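You operate a simulated robot arm through the tools that you are given. There is no shell and no other tool. Be economical: measure what you need, move in short steps, check, and stop when the job is done.

You are at the controls of a simulated robot arm. One attempt, no reset.

TASK
Gauge the black sleeve, then push home and lock the matching shim.
Fine: the shim of the size shown, black knob locked; slider open again, sleeve left on the gauge bed.

The check looks at the end state, three seconds after you hand in, the way a careful person would. Anything else that was tipped, shoved, dropped, spilled or broken makes it a failure.

THE ROBOT
A 6-joint arm with a two-finger parallel gripper, fixed in place. Base frame: the origin is at the foot of the arm, x ahead of it, y to its left, z up. Lengths are in cm, angles in rad, forces in N, time in s.
Its first joint turns from -1.152 to 1.152 rad. Payload 2.9 kg.
Tool frame: the origin (TCP) lies between the finger pads and is the grasp point; the fingertips stand 3 cm ahead of it; z points along the fingers, y is the line along which they close. Largest opening 11 cm; finger width 2, thickness 1; the body of the gripper, 4.8 by 11.2 cm, starts 5.5 cm behind the TCP.
Orientation is that of the tool frame in the base frame, as a unit quaternion [x, y, z, w]. With the fingers straight down and closing along the base's y, the tool's x points along the base's -x, its y along +y and its z along -z.

THE INTERFACE
- The arm moves only by the tool play_rows. Its argument "commands" is a list of rows, each an object of numbers (a shift or turn left out is 0, a gripper value left out holds the last): "wx", "wy", "wz": the turn, a rotation vector about the tool's x, y, z in rad; "tx", "ty", "tz": the shift along the tool's x, y, z in cm; "grip": the gripper command, from -1 (shut) to 1 (fully open), values between in proportion. In form: [{"wx": .., "wy": .., "wz": .., "tx": .., "ty": .., "tz": .., "grip": ..}, ...]. A call has 1 to 8 rows; each row shifts and turns the commanded pose from where the row before left it, along the tool's axes as they then stand. Each row takes 0.2 s and may step no farther than 5 cm and 0.15 rad from the row before; otherwise, or with a gripper value out of range, the whole call is refused. A pose out of reach is approached as far as the arm can. The call stops where the force on the tool passes 40 N (or 10 N more than at its start, if that is more) or the arm is blocked; 0.2 s more then pass. The fingers move at their own pace (about 10.8 cm/s each) and stop on an object; they squeeze with about 30 N. The grip force told is the motor's: it shows also when the fingers shut on nothing. Time passes only in rows, and 0.2 s behind the last, so rows that do not move let the fingers close. The reply holds the time, the measured pose of the TCP, the force on the tool along the base axes, the opening and the grip force, in the units named above and with some noise.
- Cameras (640 x 400 px; columns grow to the right, rows downward): "scene" is fixed at [5.65, 42.05, 140.27]; the picture's right is [-0.78, -0.62, 0.00], its down [-0.29, 0.37, -0.88] and it looks along [0.55, -0.69, -0.47] (base axes); focal length 354 px, centre (320, 200). "wrist" rides on the gripper at [-3.6, 0, -5.7] in the tool frame; the picture's right is [0.00, -1.00, 0.00], its down [0.97, 0.00, -0.24] and it looks along [0.24, 0.00, 0.97] (tool axes); focal length 218 px, centre (320, 200).
- snapshot(camera): a new picture of that camera. The clock stands still meanwhile.
- pixel_to_xyz(camera, pixels): for up to 12 pixels [column, row] of the newest picture of that camera ("zoom" is the newest enlarged one), the place [x, y, z] in the base frame of the surface seen there, good to about 0.2 cm, but the place of the scene camera against the robot may be out by one fixed shift of up to 2.5 cm in any direction. The clock stands still meanwhile.
- enlarge(camera, box): a new picture of the part [left, top, right, bottom] of that camera's present view, enlarged. The clock stands still meanwhile.
- sign_off(): hands the job in; it is judged then, once.

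Work in short steps. Measure before you move; look again where a grasp or a placing could have gone wrong, and mend it. You have 80 turns and 34 pictures in all, those below and enlarged ones among them. Open the gripper and draw the arm clear of the work before you hand the job in, unless the task says otherwise; then end with one line.

The tools are called after "Call:" by a JSON object that holds its "name" and its "arguments". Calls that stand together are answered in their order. play_rows: Moves the arm, as the interface text tells. Its arguments: {"type":"object","properties":{"commands":{"type":"array"}},"required":["commands"]} The other tools are called the same way: snapshot (camera) takes a picture; pixel_to_xyz (camera, pixels) gives the place of the surface under pixels of a picture; enlarge (camera, box) takes an enlarged picture of a part of a camera's view; sign_off () hands the job in.

At the start:

```text
time_s: 0.0
tcp_pos: [32.62, -31.95, 115.88]
tool_rot: [0.0, 1.0, 0.0, 0.0]
contact_force: [0.3, 0.5, 0.3]
finger_gap: 11.01
grip_force: 0.1
```

scene: 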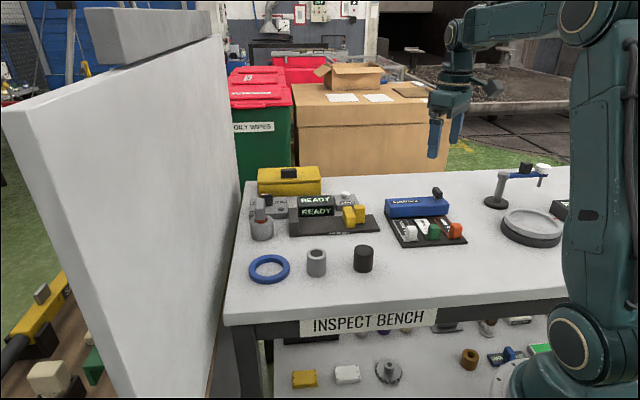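
wrist: 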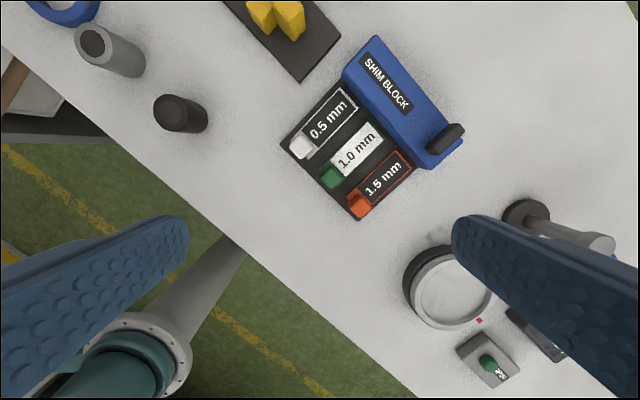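

The scene shows a gauge at about (330,210) with a yellow slider, a blue shim block at (425,215), and a black sleeve at (363,258). I'll enlarge those parts before moving.

Call:
{"name": "enlarge", "arguments": {"camera": "scene", "box": [240, 160, 400, 260]}}

Call:
{"name": "enlarge", "arguments": {"camera": "scene", "box": [340, 175, 500, 275]}}

Call:
{"name": "pixel_to_xyz", "arguments": {"camera": "wrist", "pixels": [[172, 110], [190, 118], [303, 146], [333, 176], [360, 205], [352, 112], [386, 165], [445, 140], [290, 20], [263, 15], [300, 75], [430, 150]]}}

```text
4.00 times, centred on (320, 210) of scene
```

zoom: 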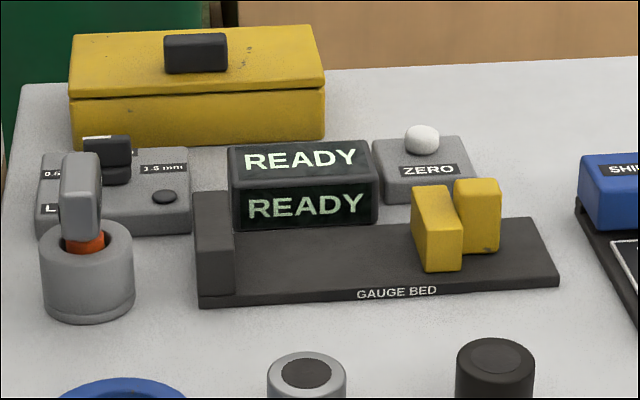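

```text
4.00 times, centred on (420, 225) of scene
```

zoom: 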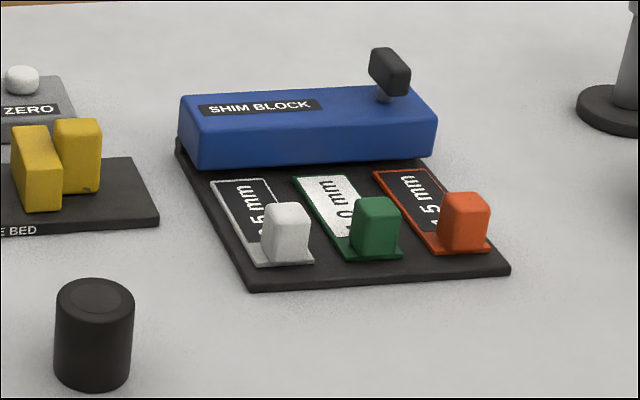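

```text
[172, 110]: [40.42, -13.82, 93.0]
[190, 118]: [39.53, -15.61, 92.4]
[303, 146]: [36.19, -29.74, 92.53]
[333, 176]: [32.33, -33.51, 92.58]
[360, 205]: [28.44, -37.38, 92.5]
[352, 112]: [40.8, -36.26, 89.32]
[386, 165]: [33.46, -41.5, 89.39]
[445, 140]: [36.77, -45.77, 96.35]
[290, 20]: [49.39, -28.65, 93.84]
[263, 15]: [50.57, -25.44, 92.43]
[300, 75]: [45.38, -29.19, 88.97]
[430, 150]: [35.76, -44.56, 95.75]
```

The wrist readings put the bench top near z≈89, which doesn't match the stated 22. I'll check it against the scene camera and measure bare bench.

Call:
{"name": "pixel_to_xyz", "arguments": {"camera": "scene", "pixels": [[363, 248], [363, 285], [402, 230], [428, 226], [457, 225], [437, 193], [348, 215], [357, 212], [320, 226], [316, 212], [360, 175], [450, 140]]}}

Call:
{"name": "pixel_to_xyz", "arguments": {"camera": "wrist", "pixels": [[220, 150], [240, 50], [300, 250], [560, 100], [285, 145], [357, 220], [375, 40], [460, 140], [345, 75], [430, 165], [225, 5], [343, 35]]}}

```text
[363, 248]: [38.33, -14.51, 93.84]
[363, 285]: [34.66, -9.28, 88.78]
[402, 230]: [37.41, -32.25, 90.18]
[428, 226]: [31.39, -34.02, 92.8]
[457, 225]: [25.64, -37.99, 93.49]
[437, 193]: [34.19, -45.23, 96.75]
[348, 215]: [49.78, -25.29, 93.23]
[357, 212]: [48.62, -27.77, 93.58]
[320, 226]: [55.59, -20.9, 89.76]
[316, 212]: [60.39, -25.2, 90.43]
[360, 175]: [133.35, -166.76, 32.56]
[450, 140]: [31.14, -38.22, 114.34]
```

```text
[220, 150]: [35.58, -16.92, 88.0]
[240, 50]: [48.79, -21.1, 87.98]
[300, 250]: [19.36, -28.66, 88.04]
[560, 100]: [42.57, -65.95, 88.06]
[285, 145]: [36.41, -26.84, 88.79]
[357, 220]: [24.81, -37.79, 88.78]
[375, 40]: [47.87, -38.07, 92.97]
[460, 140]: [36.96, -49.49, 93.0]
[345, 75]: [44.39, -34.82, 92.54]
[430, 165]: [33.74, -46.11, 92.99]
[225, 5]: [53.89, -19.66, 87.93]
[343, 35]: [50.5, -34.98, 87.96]
```

Both cameras agree: bench top z=88.0, and the scene camera is out by roughly (+2, +0.6, -0.7). I'll go by the measured height, stay high, and move toward the gauge near (50,-26) to test reach and get a closer look.

Call:
{"name": "play_rows", "arguments": {"commands": [{"tx": -3.5, "ty": 1.5}, {"tx": -3.5, "ty": 1.5}, {"tx": -3.5, "ty": 1.5}, {"tx": -3.5, "ty": 1.5}, {}]}}

Call:
{"name": "snapshot", "arguments": {"camera": "wrist"}}

```text
time_s: 1.2
tcp_pos: [46.6, -26.09, 115.94]
tool_rot: [0.0, 1.0, 0.0, 0.001]
contact_force: [0.1, -0.3, 0.8]
finger_gap: 11.0
grip_force: 0.1
```

```text
29 pictures are left
```

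wrist: 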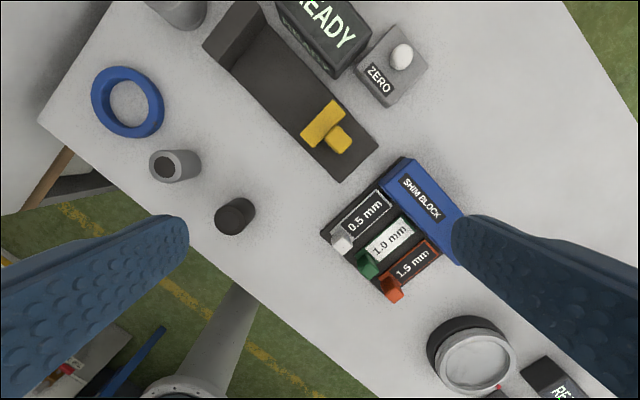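

The arm reached r=53 without trouble. Now I'll measure the gauge bed edges, anvil, slider and sleeve in this wrist view.

Call:
{"name": "pixel_to_xyz", "arguments": {"camera": "wrist", "pixels": [[226, 44], [252, 15], [342, 182], [378, 145], [308, 137], [338, 106], [332, 139], [343, 150], [230, 215], [245, 208], [270, 80], [322, 122]]}}

Call:
{"name": "enlarge", "arguments": {"camera": "wrist", "box": [200, 0, 440, 250]}}

```text
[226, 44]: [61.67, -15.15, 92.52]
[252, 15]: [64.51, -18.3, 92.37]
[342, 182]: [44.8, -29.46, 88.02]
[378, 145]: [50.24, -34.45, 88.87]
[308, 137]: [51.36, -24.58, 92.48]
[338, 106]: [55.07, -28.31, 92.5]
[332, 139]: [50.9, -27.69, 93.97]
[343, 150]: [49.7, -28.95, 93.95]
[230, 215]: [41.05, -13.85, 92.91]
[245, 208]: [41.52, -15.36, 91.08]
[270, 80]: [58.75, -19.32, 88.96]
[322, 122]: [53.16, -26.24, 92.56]
```

```text
1.60 times, centred on (320, 125) of wrist
```

zoom: 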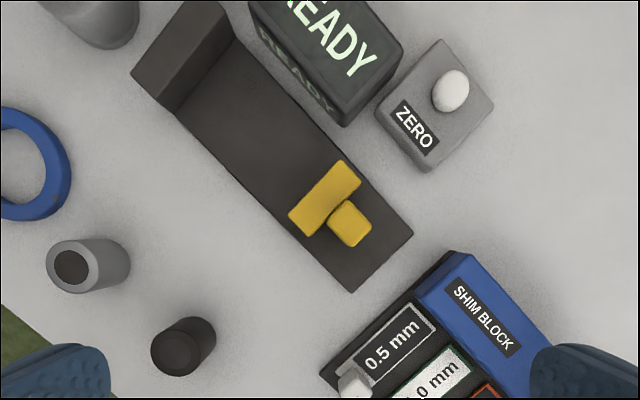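

Bed axis runs along (0.707, 0.707), the slider plate is at (53.2,-26.2) with its handle at about (50.3,-28.3, top 94), and the anvil is near (63,-17). I'll turn the tool -45° so the fingers close across the bed, and measure the display height, anvil inner face and sleeve.

Call:
{"name": "pixel_to_xyz", "arguments": {"camera": "wrist", "pixels": [[231, 72], [265, 22], [280, 3], [318, 65], [333, 76], [350, 40], [302, 132], [332, 100], [217, 216], [240, 200], [232, 208], [235, 235]]}}

Call:
{"name": "play_rows", "arguments": {"commands": [{"wz": -0.1309}, {"wz": -0.1309}, {"wz": -0.1309}, {"wz": -0.1309}, {"wz": -0.1309}, {"wz": -0.1309}, {"tx": -2, "ty": 4.5}, {"tx": -2.1, "ty": 4.5}]}}

Call:
{"name": "snapshot", "arguments": {"camera": "wrist"}}

```text
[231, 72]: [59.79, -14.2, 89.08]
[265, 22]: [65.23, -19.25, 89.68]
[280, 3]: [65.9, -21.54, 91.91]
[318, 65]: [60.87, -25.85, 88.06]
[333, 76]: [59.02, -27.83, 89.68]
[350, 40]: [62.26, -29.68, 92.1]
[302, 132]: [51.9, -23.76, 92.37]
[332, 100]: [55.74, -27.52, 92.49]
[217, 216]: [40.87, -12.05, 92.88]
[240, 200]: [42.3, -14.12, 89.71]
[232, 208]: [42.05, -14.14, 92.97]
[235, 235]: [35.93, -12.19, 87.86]
```

```text
time_s: 3.0
tcp_pos: [42.92, -16.66, 115.84]
tool_rot: [-0.383, 0.924, 0.001, -0.001]
contact_force: [-0.1, 0.3, 0.6]
finger_gap: 10.98
grip_force: 0.0
```

```text
27 pictures are left
```

wrist: 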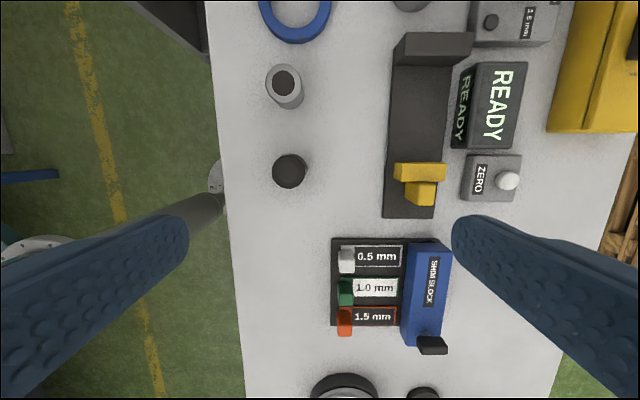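

The view is now square with the bench. I'll measure the sleeve's edges near (289,170), the slider plate and handle, and the bed limits.

Call:
{"name": "pixel_to_xyz", "arguments": {"camera": "wrist", "pixels": [[289, 166], [276, 168], [302, 168], [289, 156], [289, 180], [420, 167], [420, 163], [420, 193], [409, 194], [433, 194], [427, 72], [493, 75]]}}

Call:
{"name": "enlarge", "arguments": {"camera": "wrist", "box": [260, 140, 320, 200]}}

```text
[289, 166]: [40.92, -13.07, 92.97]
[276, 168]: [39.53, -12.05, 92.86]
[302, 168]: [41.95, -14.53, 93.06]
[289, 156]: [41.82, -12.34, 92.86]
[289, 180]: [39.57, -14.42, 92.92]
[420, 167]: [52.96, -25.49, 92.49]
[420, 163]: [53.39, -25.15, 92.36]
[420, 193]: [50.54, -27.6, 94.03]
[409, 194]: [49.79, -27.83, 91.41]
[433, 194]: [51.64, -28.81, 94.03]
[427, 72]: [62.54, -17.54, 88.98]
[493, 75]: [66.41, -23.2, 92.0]
```

```text
6.67 times, centred on (290, 170) of wrist
```

zoom: 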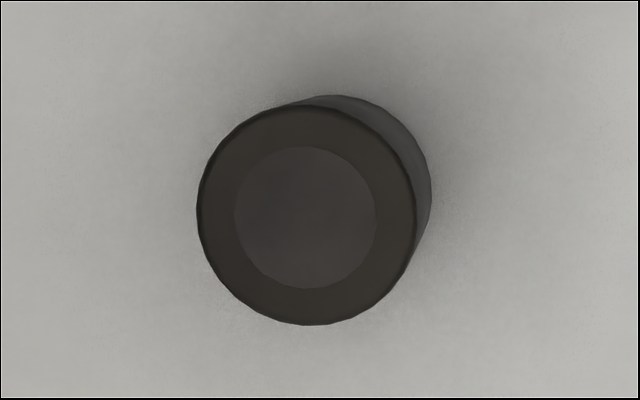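

The sleeve centre is about (40.25,-13.5), diameter 4.2, top 93. I'll move above it and come down to z≈98, then look.

Call:
{"name": "play_rows", "arguments": {"commands": [{"tx": -0.35, "ty": 4.12}, {"tz": 4}, {"tz": 4}, {"tz": 4}, {"tz": 3.5}, {}]}}

Call:
{"name": "snapshot", "arguments": {"camera": "wrist"}}

```text
time_s: 4.4
tcp_pos: [40.25, -13.41, 99.99]
tool_rot: [-0.383, 0.924, 0.0, 0.0]
contact_force: [-0.2, -0.3, 0.0]
finger_gap: 11.01
grip_force: 0.0
```

```text
25 pictures are left
```

wrist: 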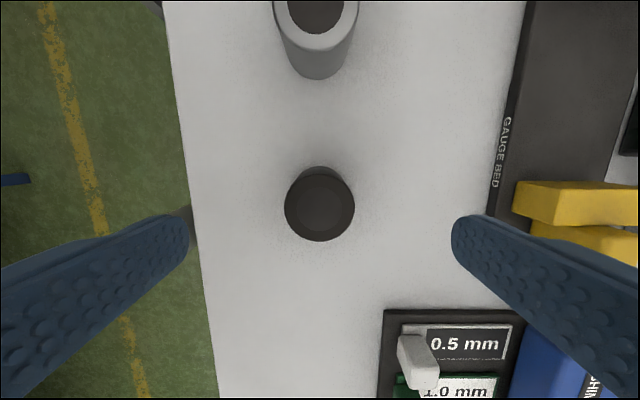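

The sleeve sits centred at (320,206), where the TCP projects. I'll descend to z≈91.7 and close.

Call:
{"name": "play_rows", "arguments": {"commands": [{"tz": 3.5, "grip": 0.3}, {"tz": 3}, {"tz": 1.8}, {"grip": -1}, {}, {}, {}]}}

```text
time_s: 6.0
tcp_pos: [40.44, -13.5, 92.01]
tool_rot: [-0.383, 0.924, 0.0, 0.0]
contact_force: [0.8, 0.3, -1.0]
finger_gap: 4.2
grip_force: 29.9
```

Gripped with gap 4.2. Lifting 9 cm, then carrying it over the bed toward (57.8,-21.7).

Call:
{"name": "play_rows", "arguments": {"commands": [{"tz": -3}, {"tz": -3}, {"tz": -3}, {"tx": -1.6, "ty": -4.5}, {"tx": -1.6, "ty": -4.5}, {"tx": -1.6, "ty": -4.5}, {"tx": -1.7, "ty": -4.6}, {}]}}

Call:
{"name": "snapshot", "arguments": {"camera": "wrist"}}

```text
time_s: 7.8
tcp_pos: [57.88, -21.68, 100.83]
tool_rot: [-0.383, 0.924, 0.001, 0.0]
contact_force: [1.0, 0.2, -3.7]
finger_gap: 4.21
grip_force: 30.0
```

```text
24 pictures are left
```

wrist: 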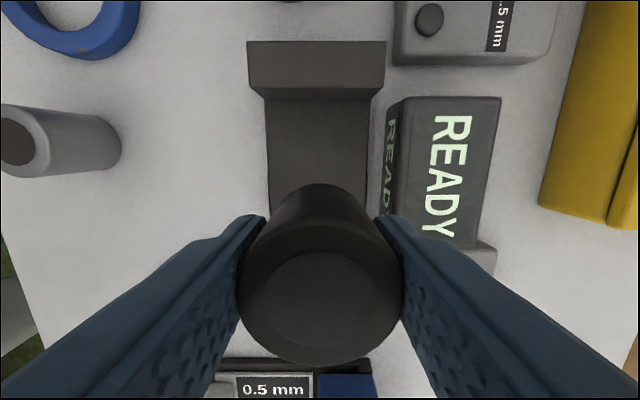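

The arm reached it. I'll check bed centring, anvil face and display height from here.

Call:
{"name": "pixel_to_xyz", "arguments": {"camera": "wrist", "pixels": [[270, 150], [366, 150], [318, 103], [318, 85], [318, 150], [450, 150], [400, 110], [490, 150], [470, 255]]}}

```text
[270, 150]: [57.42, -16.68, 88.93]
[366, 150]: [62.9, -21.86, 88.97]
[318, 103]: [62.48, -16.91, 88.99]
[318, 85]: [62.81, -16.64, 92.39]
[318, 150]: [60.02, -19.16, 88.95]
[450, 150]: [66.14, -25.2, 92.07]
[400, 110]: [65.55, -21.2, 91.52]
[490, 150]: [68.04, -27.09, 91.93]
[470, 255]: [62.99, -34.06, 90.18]
```

Bed centre p≈56.2 matches the TCP, bed top is 88.95 and the display top is 92. Lowering until the sleeve touches at TCP≈93.

Call:
{"name": "play_rows", "arguments": {"commands": [{"tz": 3}, {"tz": 3}, {"tz": 1.2}, {"tz": 0.3}, {"tz": 0.2}, {}]}}

```text
time_s: 9.2
tcp_pos: [57.89, -21.5, 93.39]
tool_rot: [-0.383, 0.924, 0.0, 0.0]
contact_force: [1.3, 0.8, -3.5]
finger_gap: 4.19
grip_force: 29.8
```

Force z is still -3.5, so the sleeve is still hanging. Lowering in small steps.

Call:
{"name": "play_rows", "arguments": {"commands": [{"tz": 0.15}, {"tz": 0.1}, {}]}}

```text
time_s: 10.0
tcp_pos: [57.89, -21.52, 93.05]
tool_rot: [-0.383, 0.924, 0.0, 0.0]
contact_force: [0.0, -1.1, -2.5]
finger_gap: 4.18
grip_force: 29.9
```

Call:
{"name": "play_rows", "arguments": {"commands": [{"tz": 0.1}, {"tz": 0.05}, {}]}}

```text
time_s: 10.8
tcp_pos: [57.8, -21.62, 93.01]
tool_rot: [-0.384, 0.923, -0.001, 0.001]
contact_force: [0.2, 2.7, 5.1]
finger_gap: 4.19
grip_force: 29.6
```

The force flipped to +5 N, so the sleeve is on the bed. I'll open partway to about 6.5 cm, then rise straight up.

Call:
{"name": "play_rows", "arguments": {"commands": [{"grip": 0.1}, {"grip": 0.1}, {"grip": 0.1}, {"tz": -3}, {"tz": -3}, {"tz": -3}, {}]}}

Call:
{"name": "snapshot", "arguments": {"camera": "wrist"}}

```text
time_s: 12.4
tcp_pos: [57.92, -21.59, 101.83]
tool_rot: [-0.382, 0.924, 0.0, 0.0]
contact_force: [0.4, 0.6, 0.6]
finger_gap: 6.04
grip_force: 0.0
```

```text
23 pictures are left
```

wrist: 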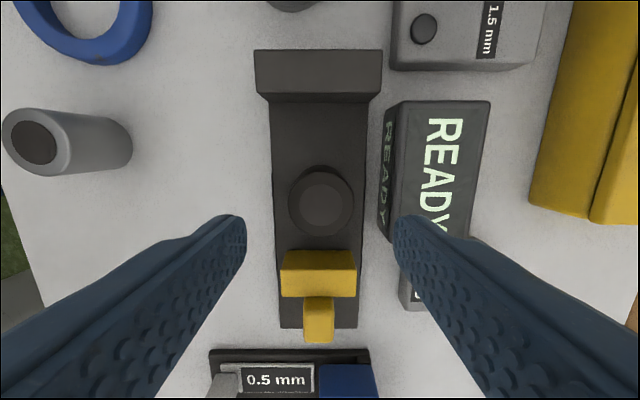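

The sleeve stands on the bed at (321,203). Next I'll measure the slider handle at (319,318).

Call:
{"name": "pixel_to_xyz", "arguments": {"camera": "wrist", "pixels": [[319, 304], [307, 304], [331, 304], [319, 316], [319, 330], [319, 258], [319, 268], [319, 285], [317, 348], [317, 335]]}}

```text
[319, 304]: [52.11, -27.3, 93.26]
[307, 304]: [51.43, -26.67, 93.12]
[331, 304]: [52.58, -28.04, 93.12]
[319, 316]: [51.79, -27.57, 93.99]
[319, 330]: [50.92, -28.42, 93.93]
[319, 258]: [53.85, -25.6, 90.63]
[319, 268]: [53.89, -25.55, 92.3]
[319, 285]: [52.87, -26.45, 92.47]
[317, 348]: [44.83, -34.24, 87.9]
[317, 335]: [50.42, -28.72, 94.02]
```

The handle top spans s≈15–17.4, centre about (51.0,-28.35). Moving over it and lowering to z≈92.7.

Call:
{"name": "play_rows", "arguments": {"commands": [{"tx": 4.8, "ty": 0.07}, {"tx": 4.85, "ty": 0.06}, {"tz": 3.2}, {"tz": 3.2}, {"tz": 2.5}, {}]}}

```text
time_s: 13.8
tcp_pos: [50.65, -28.23, 92.87]
tool_rot: [-0.383, 0.924, 0.0, 0.0]
contact_force: [0.9, 0.5, -0.1]
finger_gap: 6.05
grip_force: 0.2
```

Closing on the handle.

Call:
{"name": "play_rows", "arguments": {"commands": [{"grip": -1}, {}, {}, {}]}}

```text
time_s: 14.8
tcp_pos: [50.81, -28.33, 93.03]
tool_rot: [-0.383, 0.924, -0.001, 0.001]
contact_force: [9.0, -7.6, -6.1]
finger_gap: 2.37
grip_force: 45.3
```

Gripped at 2.37 with some side load toward +p. I'll ease that by shifting 0.1, then slide toward the anvil in small steps.

Call:
{"name": "play_rows", "arguments": {"commands": [{"ty": -0.1}, {"tx": -0.6}, {"tx": -0.8}, {"tx": -0.8}, {"tx": -0.8}, {}]}}

```text
time_s: 16.2
tcp_pos: [53.07, -26.2, 92.9]
tool_rot: [-0.383, 0.924, 0.001, 0.0]
contact_force: [-8.7, 9.5, 7.6]
finger_gap: 2.37
grip_force: 45.1
```

The slider moves with the hand. I'll continue toward the anvil with a small side correction.

Call:
{"name": "play_rows", "arguments": {"commands": [{"tx": -0.7, "ty": 0.05}, {"tx": -0.7}, {"tx": -0.7}, {"tx": -0.6}, {"tx": -0.5}, {}]}}

Call:
{"name": "snapshot", "arguments": {"camera": "wrist"}}

```text
time_s: 17.6
tcp_pos: [55.33, -23.87, 93.07]
tool_rot: [-0.383, 0.924, 0.0, 0.0]
contact_force: [-9.0, 8.7, 10.1]
finger_gap: 2.37
grip_force: 45.4
```

```text
22 pictures are left
```

wrist: 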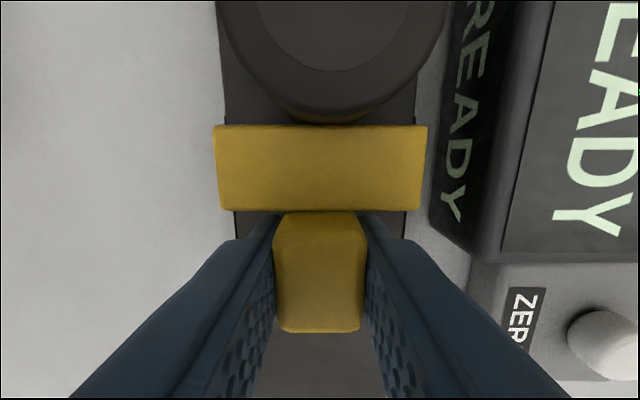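

About 6.3 cm travelled, and the slider is pushing the sleeve straight. I'll finish with small steps and watch the force.

Call:
{"name": "play_rows", "arguments": {"commands": [{"tx": -0.4}, {"tx": -0.4}, {"tx": -0.4}, {"tx": -0.2}, {}]}}

```text
time_s: 18.8
tcp_pos: [56.24, -22.97, 92.92]
tool_rot: [-0.383, 0.924, 0.0, -0.001]
contact_force: [-12.5, 11.2, 11.3]
finger_gap: 2.38
grip_force: 44.9
```

The side load is about 17 N, so I'll ease it and continue in finer steps.

Call:
{"name": "play_rows", "arguments": {"commands": [{"ty": 0.07, "tz": -0.05}, {"tx": -0.2}, {"tx": -0.2}, {"tx": -0.2}, {"tx": -0.1}, {}]}}

Call:
{"name": "snapshot", "arguments": {"camera": "scene"}}

```text
time_s: 20.2
tcp_pos: [56.68, -22.63, 92.95]
tool_rot: [-0.38, 0.925, 0.001, -0.003]
contact_force: [-29.0, -1.9, 4.4]
finger_gap: 2.38
grip_force: 45.1
```

```text
21 pictures are left
```

scene: 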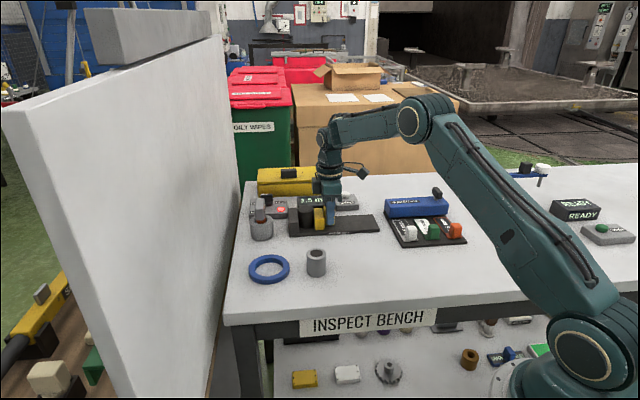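

Force along the slider is now about 22 N, so it is clamped. Enlarging the display.

Call:
{"name": "enlarge", "arguments": {"camera": "scene", "box": [250, 170, 390, 250]}}

Call:
{"name": "snapshot", "arguments": {"camera": "wrist"}}

```text
4.57 times, centred on (320, 210) of scene
```

zoom: 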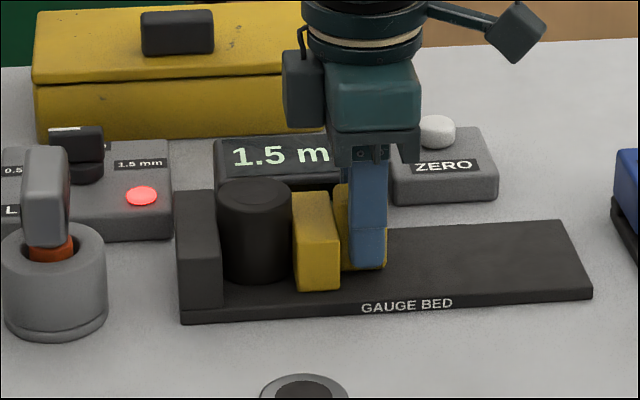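

```text
19 pictures are left
```

wrist: 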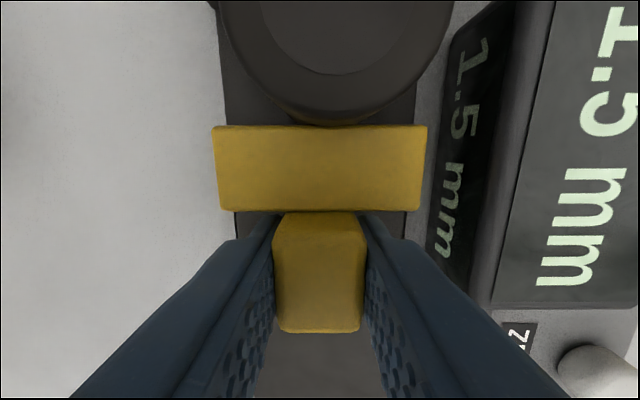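

The display reads 1.5 mm, and a red lamp has lit on the small box to the left. I'll look at that box closely before acting, after a short wait to confirm the reading holds.

Call:
{"name": "play_rows", "arguments": {"commands": [{}, {}, {}]}}

Call:
{"name": "enlarge", "arguments": {"camera": "scene", "box": [248, 185, 328, 235]}}

```text
time_s: 21.0
tcp_pos: [56.56, -22.5, 92.95]
tool_rot: [-0.382, 0.924, 0.002, -0.003]
contact_force: [-30.7, -8.9, -1.1]
finger_gap: 2.35
grip_force: 44.8
```

```text
8.00 times, centred on (288, 210) of scene
```

zoom: 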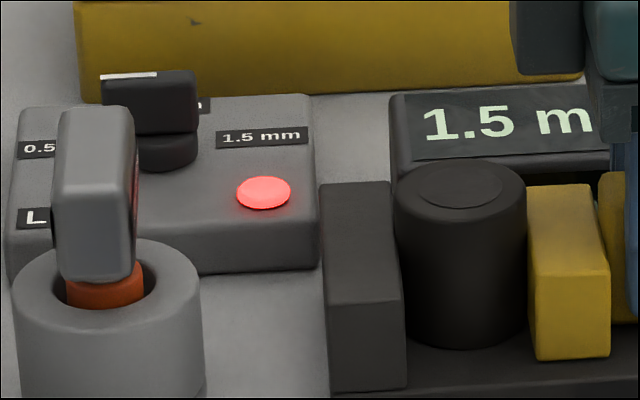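

The reading is steady at 1.5 mm. I'll draw the slider back to its start, about 8.1 cm of travel, with a small side relief.

Call:
{"name": "play_rows", "arguments": {"commands": [{"tx": 0.2, "ty": 0.05}, {"tx": 1}, {"tx": 1.2}, {"tx": 1.2}, {"tx": 1.2}, {"tx": 1.2}, {"tx": 1.2}, {}]}}

```text
time_s: 22.8
tcp_pos: [51.7, -27.5, 92.87]
tool_rot: [-0.382, 0.924, -0.001, 0.0]
contact_force: [-1.9, 2.1, -0.2]
finger_gap: 2.36
grip_force: 44.7
```

Now at s≈17.1; another 1.1 cm back to the open position.

Call:
{"name": "play_rows", "arguments": {"commands": [{"tx": 0.6}, {"tx": 0.4}, {"tx": 0.1}, {}]}}

```text
time_s: 23.8
tcp_pos: [50.96, -28.25, 92.92]
tool_rot: [-0.383, 0.924, -0.002, 0.0]
contact_force: [1.6, -1.4, -1.0]
finger_gap: 2.35
grip_force: 44.9
```

It's back to within about 0.1 of the start. Adding 0.12, releasing to ~6 cm, and rising straight up to look.

Call:
{"name": "play_rows", "arguments": {"commands": [{"tx": 0.12}, {"grip": 0.1}, {"grip": 0.1}, {"tz": -3}, {"tz": -4}, {"tz": -4}, {}]}}

Call:
{"name": "snapshot", "arguments": {"camera": "wrist"}}

```text
time_s: 25.4
tcp_pos: [50.79, -28.39, 104.0]
tool_rot: [-0.383, 0.924, 0.0, 0.0]
contact_force: [0.9, 0.7, 0.5]
finger_gap: 6.05
grip_force: 0.2
```

```text
17 pictures are left
```

wrist: 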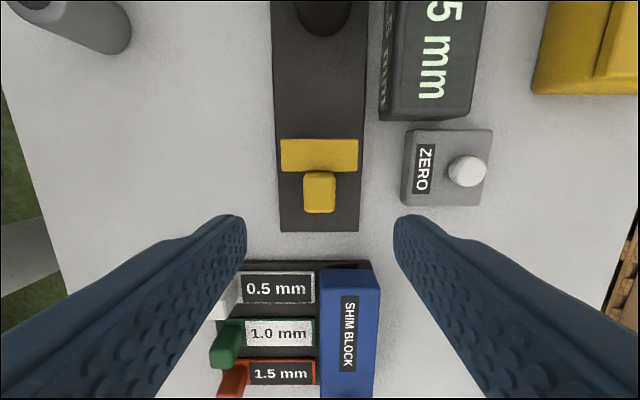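

The slider is open and the sleeve stays on the bed. Next I go over the shim block at s≈-6, p≈50 for a closer look at the 1.5 mm (orange) shim and the black lever.

Call:
{"name": "play_rows", "arguments": {"commands": [{"tz": -2}, {"tx": 4.5, "ty": 1}, {"tx": 4.5, "ty": 1}, {"tx": 4.5, "ty": 1}, {"tx": 4.5, "ty": 1.5}, {"tx": 4, "ty": 1.5}, {}]}}

Call:
{"name": "snapshot", "arguments": {"camera": "wrist"}}

```text
time_s: 27.0
tcp_pos: [31.03, -39.6, 105.93]
tool_rot: [-0.382, 0.924, -0.001, 0.0]
contact_force: [0.1, -0.7, 0.4]
finger_gap: 6.07
grip_force: 0.2
```

```text
16 pictures are left
```

wrist: 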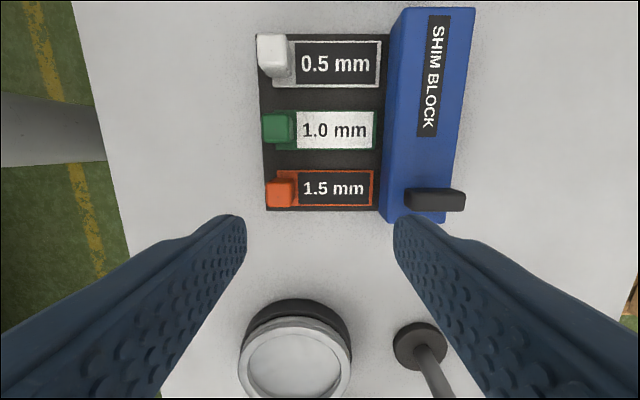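

The orange 1.5 mm knob is at (280,192) and the black lever, lying across the block, is at (435,200). Measuring both plus a zoom.

Call:
{"name": "pixel_to_xyz", "arguments": {"camera": "wrist", "pixels": [[268, 195], [291, 195], [280, 183], [280, 205], [280, 192], [410, 195], [460, 195], [435, 191], [435, 204], [376, 190], [388, 190], [275, 175]]}}

Call:
{"name": "enlarge", "arguments": {"camera": "wrist", "box": [255, 155, 485, 235]}}

Call:
{"name": "enlarge", "arguments": {"camera": "scene", "box": [375, 175, 485, 255]}}

```text
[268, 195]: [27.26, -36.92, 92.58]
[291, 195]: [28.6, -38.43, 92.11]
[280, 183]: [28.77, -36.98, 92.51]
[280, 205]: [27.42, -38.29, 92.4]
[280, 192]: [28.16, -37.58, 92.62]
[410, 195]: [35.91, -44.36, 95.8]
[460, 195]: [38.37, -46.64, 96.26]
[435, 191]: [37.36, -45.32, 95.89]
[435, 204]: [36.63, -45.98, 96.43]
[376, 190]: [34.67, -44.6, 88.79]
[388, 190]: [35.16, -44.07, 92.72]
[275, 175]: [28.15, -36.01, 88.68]
```

```text
2.78 times, centred on (370, 195) of wrist
```

zoom: 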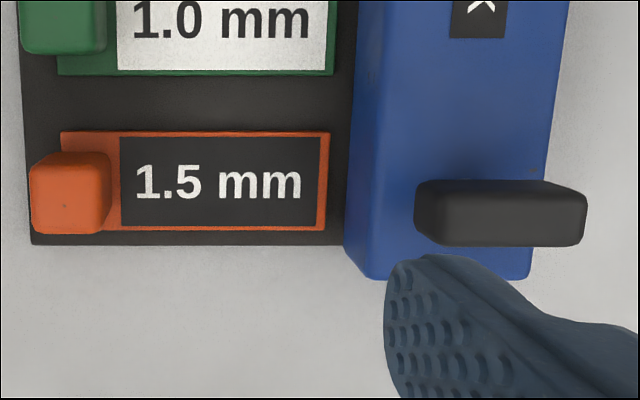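

```text
5.00 times, centred on (430, 215) of scene
```

zoom: 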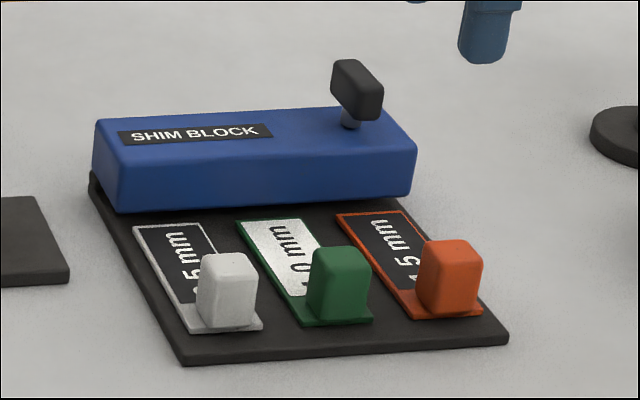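

The orange knob centre is at p≈46.5, s≈-6.7 (z to 92.6) and the lever centre at p≈58.4, s≈-6.4 (z to 96.4). I'll shut the fingers, go behind the knob at p=43 and come down to z≈92.6.

Call:
{"name": "play_rows", "arguments": {"commands": [{"tx": 0.35, "ty": 3.5, "grip": -1}, {"tx": 0.34, "ty": 3.44}, {}, {"tz": 3.5}, {"tz": 3.5}, {"tz": 3.3}, {"tz": 3}, {}]}}

Call:
{"name": "snapshot", "arguments": {"camera": "wrist"}}

```text
time_s: 28.8
tcp_pos: [25.65, -35.22, 92.7]
tool_rot: [-0.383, 0.924, 0.0, 0.0]
contact_force: [0.1, 0.0, 0.4]
finger_gap: 0.0
grip_force: 30.5
```

```text
13 pictures are left
```

wrist: 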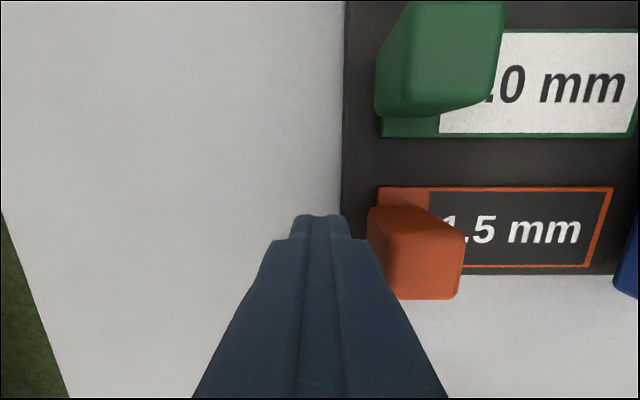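

The fingertips line up with the orange knob. Pushing along +p in moderate steps.

Call:
{"name": "play_rows", "arguments": {"commands": [{"ty": -1}, {"ty": -0.7}, {"ty": -0.7}, {"ty": -0.7}, {"ty": -0.7}, {"ty": -0.7}, {}]}}

```text
time_s: 30.4
tcp_pos: [28.76, -38.44, 92.77]
tool_rot: [-0.383, 0.924, -0.001, 0.0]
contact_force: [1.3, 0.6, 6.2]
finger_gap: 0.0
grip_force: 30.0
```

p is now 47.5 with low force. Continuing.

Call:
{"name": "play_rows", "arguments": {"commands": [{"ty": -0.7}, {"ty": -0.7}, {"ty": -0.5}, {"ty": -0.4}, {}]}}

Call:
{"name": "snapshot", "arguments": {"camera": "wrist"}}

```text
time_s: 30.9
tcp_pos: [29.08, -38.61, 92.63]
tool_rot: [-0.382, 0.924, 0.011, -0.004]
contact_force: [-12.2, 12.2, 13.4]
finger_gap: 0.04
grip_force: 29.7
stopped in row 2: the force on the tool passed its limit (the readings are from after the stop); the commanded pose is now the measured one
```

```text
12 pictures are left
```

wrist: 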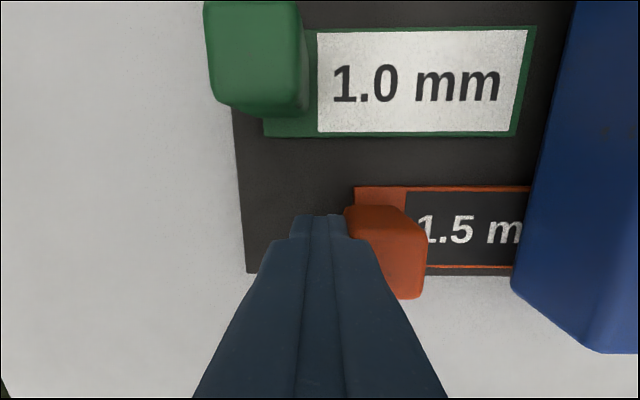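

It came to a hard stop at p≈47.9 after about 3.4 cm of travel. I'll press once more gently to tell a stop from friction.

Call:
{"name": "play_rows", "arguments": {"commands": [{"ty": -0.1}, {"ty": -0.1}, {"ty": -0.1}, {}]}}

Call:
{"name": "pixel_to_xyz", "arguments": {"camera": "wrist", "pixels": [[350, 220], [385, 212], [420, 235], [395, 250], [380, 196], [520, 189], [540, 180], [535, 27]]}}

```text
time_s: 31.6
tcp_pos: [29.02, -38.65, 92.67]
tool_rot: [-0.381, 0.925, 0.015, -0.005]
contact_force: [-11.9, 12.2, 13.0]
finger_gap: 0.0
grip_force: 30.2
stopped in row 3: the force on the tool passed its limit (the readings are from after the stop); the commanded pose is now the measured one
```

```text
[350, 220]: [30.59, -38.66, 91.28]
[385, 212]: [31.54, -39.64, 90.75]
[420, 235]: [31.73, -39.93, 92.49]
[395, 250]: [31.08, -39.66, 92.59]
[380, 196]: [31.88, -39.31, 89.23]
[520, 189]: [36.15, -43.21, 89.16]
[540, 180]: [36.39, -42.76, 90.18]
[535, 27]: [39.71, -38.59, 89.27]
```

It's a firm stop, with the knob now at p≈50 and the shim about 2.9 cm into the block. I'll back off, level the tool (wx≈+0.031), rise and inspect.

Call:
{"name": "play_rows", "arguments": {"commands": [{"ty": 0.3}, {"ty": 0.7}, {"wx": 0.031, "wz": -0.004}, {"tz": -4}, {"tz": -4}, {"tz": -4}, {"ty": -3, "grip": 0.1}, {}]}}

Call:
{"name": "snapshot", "arguments": {"camera": "wrist"}}

```text
time_s: 33.4
tcp_pos: [30.5, -40.27, 104.69]
tool_rot: [-0.383, 0.924, -0.002, 0.001]
contact_force: [0.5, 0.0, -0.6]
finger_gap: 6.05
grip_force: 0.0
```

```text
11 pictures are left
```

wrist: 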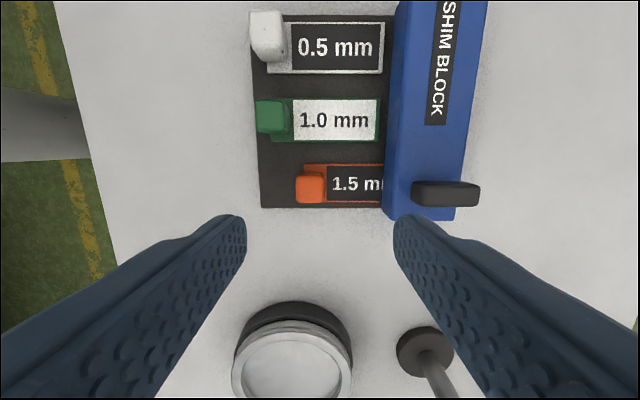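

The orange shim is clearly seated deeper than its neighbours. The lever needs gripping on its thin sides, so I'll check the post stand near (430,350) for clearance and take precise lever edges.

Call:
{"name": "pixel_to_xyz", "arguments": {"camera": "wrist", "pixels": [[425, 345], [430, 365], [440, 395], [412, 193], [478, 193], [445, 183], [445, 196], [445, 205], [470, 200], [420, 200], [426, 328]]}}

Call:
{"name": "pixel_to_xyz", "arguments": {"camera": "scene", "pixels": [[500, 180], [512, 174], [527, 168], [545, 170], [541, 183], [437, 190]]}}

Call:
{"name": "enlarge", "arguments": {"camera": "wrist", "box": [385, 160, 505, 235]}}

```text
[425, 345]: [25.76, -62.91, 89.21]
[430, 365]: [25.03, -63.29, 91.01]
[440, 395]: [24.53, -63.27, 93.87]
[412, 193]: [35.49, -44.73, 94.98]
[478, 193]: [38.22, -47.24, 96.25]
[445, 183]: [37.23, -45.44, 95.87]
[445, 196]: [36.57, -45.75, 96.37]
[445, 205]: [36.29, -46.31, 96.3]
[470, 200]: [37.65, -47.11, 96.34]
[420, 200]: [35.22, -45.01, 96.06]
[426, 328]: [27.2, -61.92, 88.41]
```

```text
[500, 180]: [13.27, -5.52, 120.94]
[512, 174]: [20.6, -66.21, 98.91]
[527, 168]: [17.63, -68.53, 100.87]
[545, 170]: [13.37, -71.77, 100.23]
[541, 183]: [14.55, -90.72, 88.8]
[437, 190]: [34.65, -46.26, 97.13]
```

```text
5.33 times, centred on (445, 198) of wrist
```

zoom: 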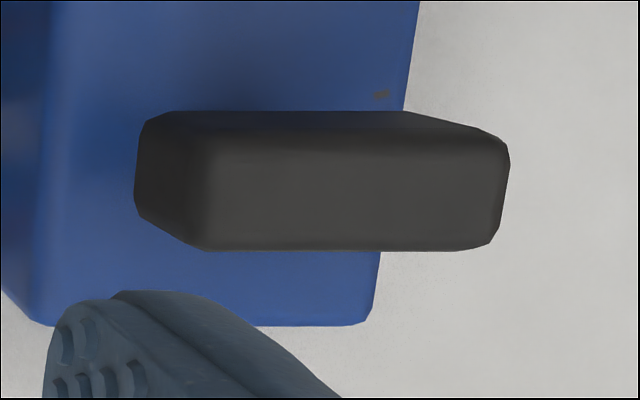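

The stand is far away (s≈-27), so it's clear. Lever top centre is at s≈-6.65, p≈58.7, top 96.35. I'll turn the tool +90° so the fingers close along s.

Call:
{"name": "play_rows", "arguments": {"commands": [{"wz": 0.1309}, {"wz": 0.1309}, {"wz": 0.1309}, {"wz": 0.1309}, {"wz": 0.1309}, {"wz": 0.1309}, {"wz": 0.1309}, {"wz": 0.1309}]}}

Call:
{"name": "play_rows", "arguments": {"commands": [{"wz": 0.1309}, {"wz": 0.1309}, {"wz": 0.1309}, {"wz": 0.1309}, {"tx": -4.3, "ty": 0.13}, {"tx": -4.36, "ty": 0.13}, {}]}}

Call:
{"name": "snapshot", "arguments": {"camera": "wrist"}}

```text
time_s: 35.2
tcp_pos: [30.49, -40.18, 104.66]
tool_rot: [0.132, 0.991, -0.001, 0.003]
contact_force: [-0.3, 0.8, 0.1]
finger_gap: 6.05
grip_force: 0.0
```

```text
time_s: 36.8
tcp_pos: [36.99, -45.91, 104.95]
tool_rot: [0.382, 0.924, 0.0, 0.002]
contact_force: [0.0, -0.1, -1.0]
finger_gap: 6.05
grip_force: 0.0
```

```text
9 pictures are left
```

wrist: 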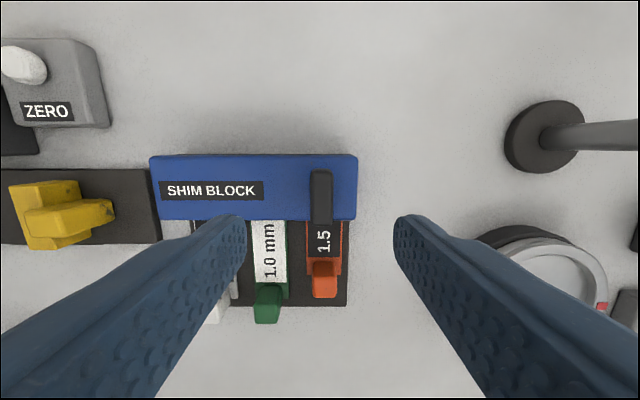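

The lever is centred at (321,198), where the TCP projects. Descending 8.4 cm to z≈96.5 and closing.

Call:
{"name": "play_rows", "arguments": {"commands": [{"tz": 4}, {"tz": 3}, {"tz": 1.4}, {}, {"grip": -1}, {}, {}, {}]}}

```text
time_s: 38.6
tcp_pos: [36.96, -46.16, 96.32]
tool_rot: [0.382, 0.924, 0.0, 0.002]
contact_force: [4.9, 6.1, -2.9]
finger_gap: 1.58
grip_force: 45.5
```

Gripped at 1.58 cm. I'll try a small clockwise turn (seen from above) to find the free direction.

Call:
{"name": "play_rows", "arguments": {"commands": [{"ty": 0.03}, {"wz": 0.08}, {"wz": 0.08}, {"wz": 0.08}, {}]}}

```text
time_s: 39.8
tcp_pos: [36.79, -46.03, 96.35]
tool_rot: [0.489, 0.872, 0.002, 0.001]
contact_force: [5.7, 12.4, -3.5]
finger_gap: 2.05
grip_force: 44.8
```

The gap grew to 2.05, which means the fingers are twisting on a fixed lever, so clockwise is blocked. I'll turn back and try the other way.

Call:
{"name": "play_rows", "arguments": {"commands": [{"wz": -0.08}, {"wz": -0.08}, {"wz": -0.08}, {}, {"wz": -0.08}, {"wz": -0.08}, {"wz": -0.08}, {}]}}

```text
time_s: 41.6
tcp_pos: [36.96, -46.12, 96.22]
tool_rot: [0.268, 0.963, -0.001, 0.003]
contact_force: [19.0, 7.5, -8.9]
finger_gap: 1.58
grip_force: 45.0
```

The gap stays at 1.58 counter-clockwise, so the lever follows. I'll continue that way, easing the side load of about 20 N.

Call:
{"name": "play_rows", "arguments": {"commands": [{"tx": -0.04, "ty": 0.05}, {"wz": -0.09}, {"wz": -0.09}, {"wz": -0.09}, {}]}}

```text
time_s: 42.8
tcp_pos: [36.95, -46.21, 96.27]
tool_rot: [0.135, 0.991, -0.001, 0.003]
contact_force: [21.9, 1.7, 1.5]
finger_gap: 1.58
grip_force: 45.1
```

Turned to about 30° past the start and still following. Easing the side load again and continuing.

Call:
{"name": "play_rows", "arguments": {"commands": [{"tx": -0.08, "ty": 0.03}, {"wz": -0.09}, {"wz": -0.09}, {"wz": -0.09}, {"wz": -0.09}, {}]}}

```text
time_s: 44.2
tcp_pos: [36.93, -46.05, 96.28]
tool_rot: [-0.044, 0.999, -0.001, 0.002]
contact_force: [7.1, 0.3, 4.1]
finger_gap: 1.57
grip_force: 44.7
```

About 50° turned, load is low. Continuing.

Call:
{"name": "play_rows", "arguments": {"commands": [{"wz": -0.09}, {"wz": -0.09}, {"wz": -0.09}, {"wz": -0.09}, {}]}}

```text
time_s: 45.4
tcp_pos: [36.94, -46.05, 96.29]
tool_rot: [-0.222, 0.975, 0.0, 0.002]
contact_force: [4.7, 0.8, -0.4]
finger_gap: 1.56
grip_force: 45.1
```

About 70° turned. Continuing toward 90° and watching the gap for the end stop.

Call:
{"name": "play_rows", "arguments": {"commands": [{"wz": -0.09}, {"wz": -0.09}, {"wz": -0.09}, {"wz": -0.07}, {}]}}

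```text
time_s: 46.6
tcp_pos: [37.1, -45.97, 96.36]
tool_rot: [-0.384, 0.924, -0.001, 0.001]
contact_force: [-0.9, 7.8, 0.5]
finger_gap: 1.58
grip_force: 44.9
```

90° reached with the gap still 1.58. I'll check for the end stop with a little more turn.

Call:
{"name": "play_rows", "arguments": {"commands": [{"wz": -0.07}, {"wz": -0.07}, {}]}}

```text
time_s: 47.4
tcp_pos: [36.94, -46.1, 96.26]
tool_rot: [-0.445, 0.896, -0.001, 0.002]
contact_force: [-6.0, 6.1, -1.8]
finger_gap: 1.84
grip_force: 44.7
```

The gap widened to 1.84, so the end stop is at 90°. I'll turn back to parallel (0.13), release and rise.

Call:
{"name": "play_rows", "arguments": {"commands": [{"wz": 0.07}, {"wz": 0.06}, {}, {"grip": -0.2}, {"grip": 0.0}, {"tz": -3}, {"tz": -4}, {"tz": -4}]}}

Call:
{"name": "snapshot", "arguments": {"camera": "wrist"}}

```text
time_s: 49.2
tcp_pos: [36.93, -46.36, 107.41]
tool_rot: [-0.388, 0.922, -0.001, 0.001]
contact_force: [-0.1, 0.2, 0.6]
finger_gap: 5.49
grip_force: 0.1
```

```text
8 pictures are left
```

wrist: 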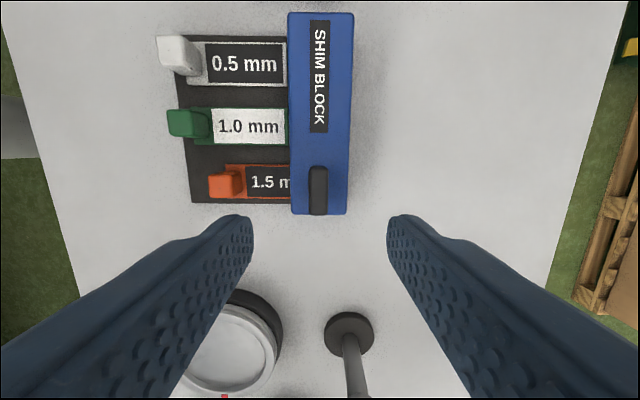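

The lever now lies along the block with the orange shim in place. I'll draw the arm back up and view the whole scene.

Call:
{"name": "pixel_to_xyz", "arguments": {"camera": "wrist", "pixels": [[222, 186], [180, 124], [178, 57], [318, 190], [318, 172], [318, 208], [286, 180]]}}

Call:
{"name": "play_rows", "arguments": {"commands": [{"tz": -4, "ty": 4}, {"tz": -3, "ty": 4}, {"ty": 4.5, "tx": 1}, {"ty": 4.5}, {}]}}

Call:
{"name": "enlarge", "arguments": {"camera": "scene", "box": [240, 160, 480, 300]}}

```text
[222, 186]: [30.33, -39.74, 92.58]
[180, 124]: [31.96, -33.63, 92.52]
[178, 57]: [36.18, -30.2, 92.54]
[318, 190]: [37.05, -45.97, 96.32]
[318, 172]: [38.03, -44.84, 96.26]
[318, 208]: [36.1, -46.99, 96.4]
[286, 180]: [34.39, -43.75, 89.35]
```

```text
refused: row 1 steps farther than a row can; nothing moved
```

```text
2.67 times, centred on (360, 230) of scene
```

zoom: 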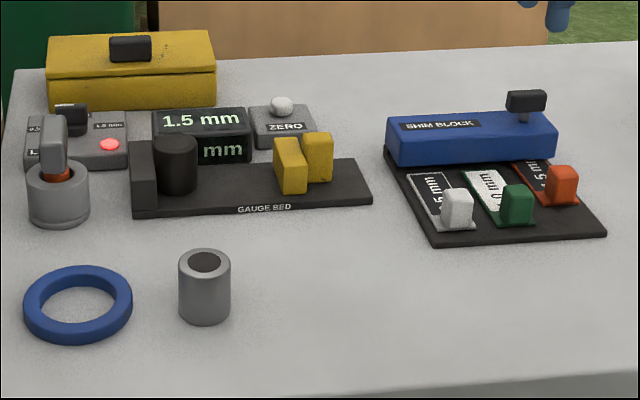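

The display still shows 1.5 mm, the sleeve is at the anvil, the slider is open, and the orange shim is in and locked. The last move was refused for step size, so I'll withdraw in smaller steps.

Call:
{"name": "play_rows", "arguments": {"commands": [{"tz": -4}, {"tz": -4}, {"ty": 4}, {"ty": 4}, {"ty": 4}, {}]}}

Call:
{"name": "enlarge", "arguments": {"camera": "scene", "box": [370, 170, 490, 250]}}

```text
time_s: 50.6
tcp_pos: [28.39, -37.65, 115.28]
tool_rot: [-0.388, 0.922, -0.003, 0.002]
contact_force: [-0.3, -0.5, 0.2]
finger_gap: 5.49
grip_force: 0.0
```

```text
5.00 times, centred on (430, 210) of scene
```

zoom: 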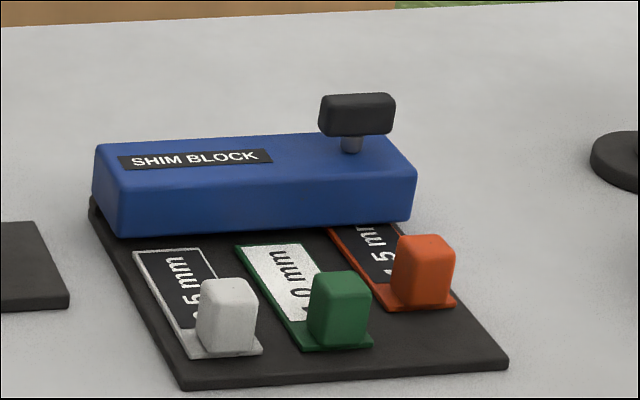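

The shim is seated, the knob is turned 90° to its stop, and the arm is clear. I'll open the gripper fully, then hand in.

Call:
{"name": "play_rows", "arguments": {"commands": [{"grip": 1}, {}, {}]}}

Call:
{"name": "sign_off", "arguments": {}}

```text
time_s: 51.4
tcp_pos: [28.46, -37.62, 115.31]
tool_rot: [-0.388, 0.922, -0.002, 0.002]
contact_force: [-0.5, -0.3, -0.3]
finger_gap: 10.99
grip_force: 0.0
```

```text
The job is handed in.
```

The black sleeve gauged 1.5 mm; the 1.5 mm (orange) shim is pushed in to its stop, the black knob is turned 90° to its end stop, the slider is open again, the sleeve is on the gauge bed, and a red lamp that lit on the small box by the gauge was left as it was.
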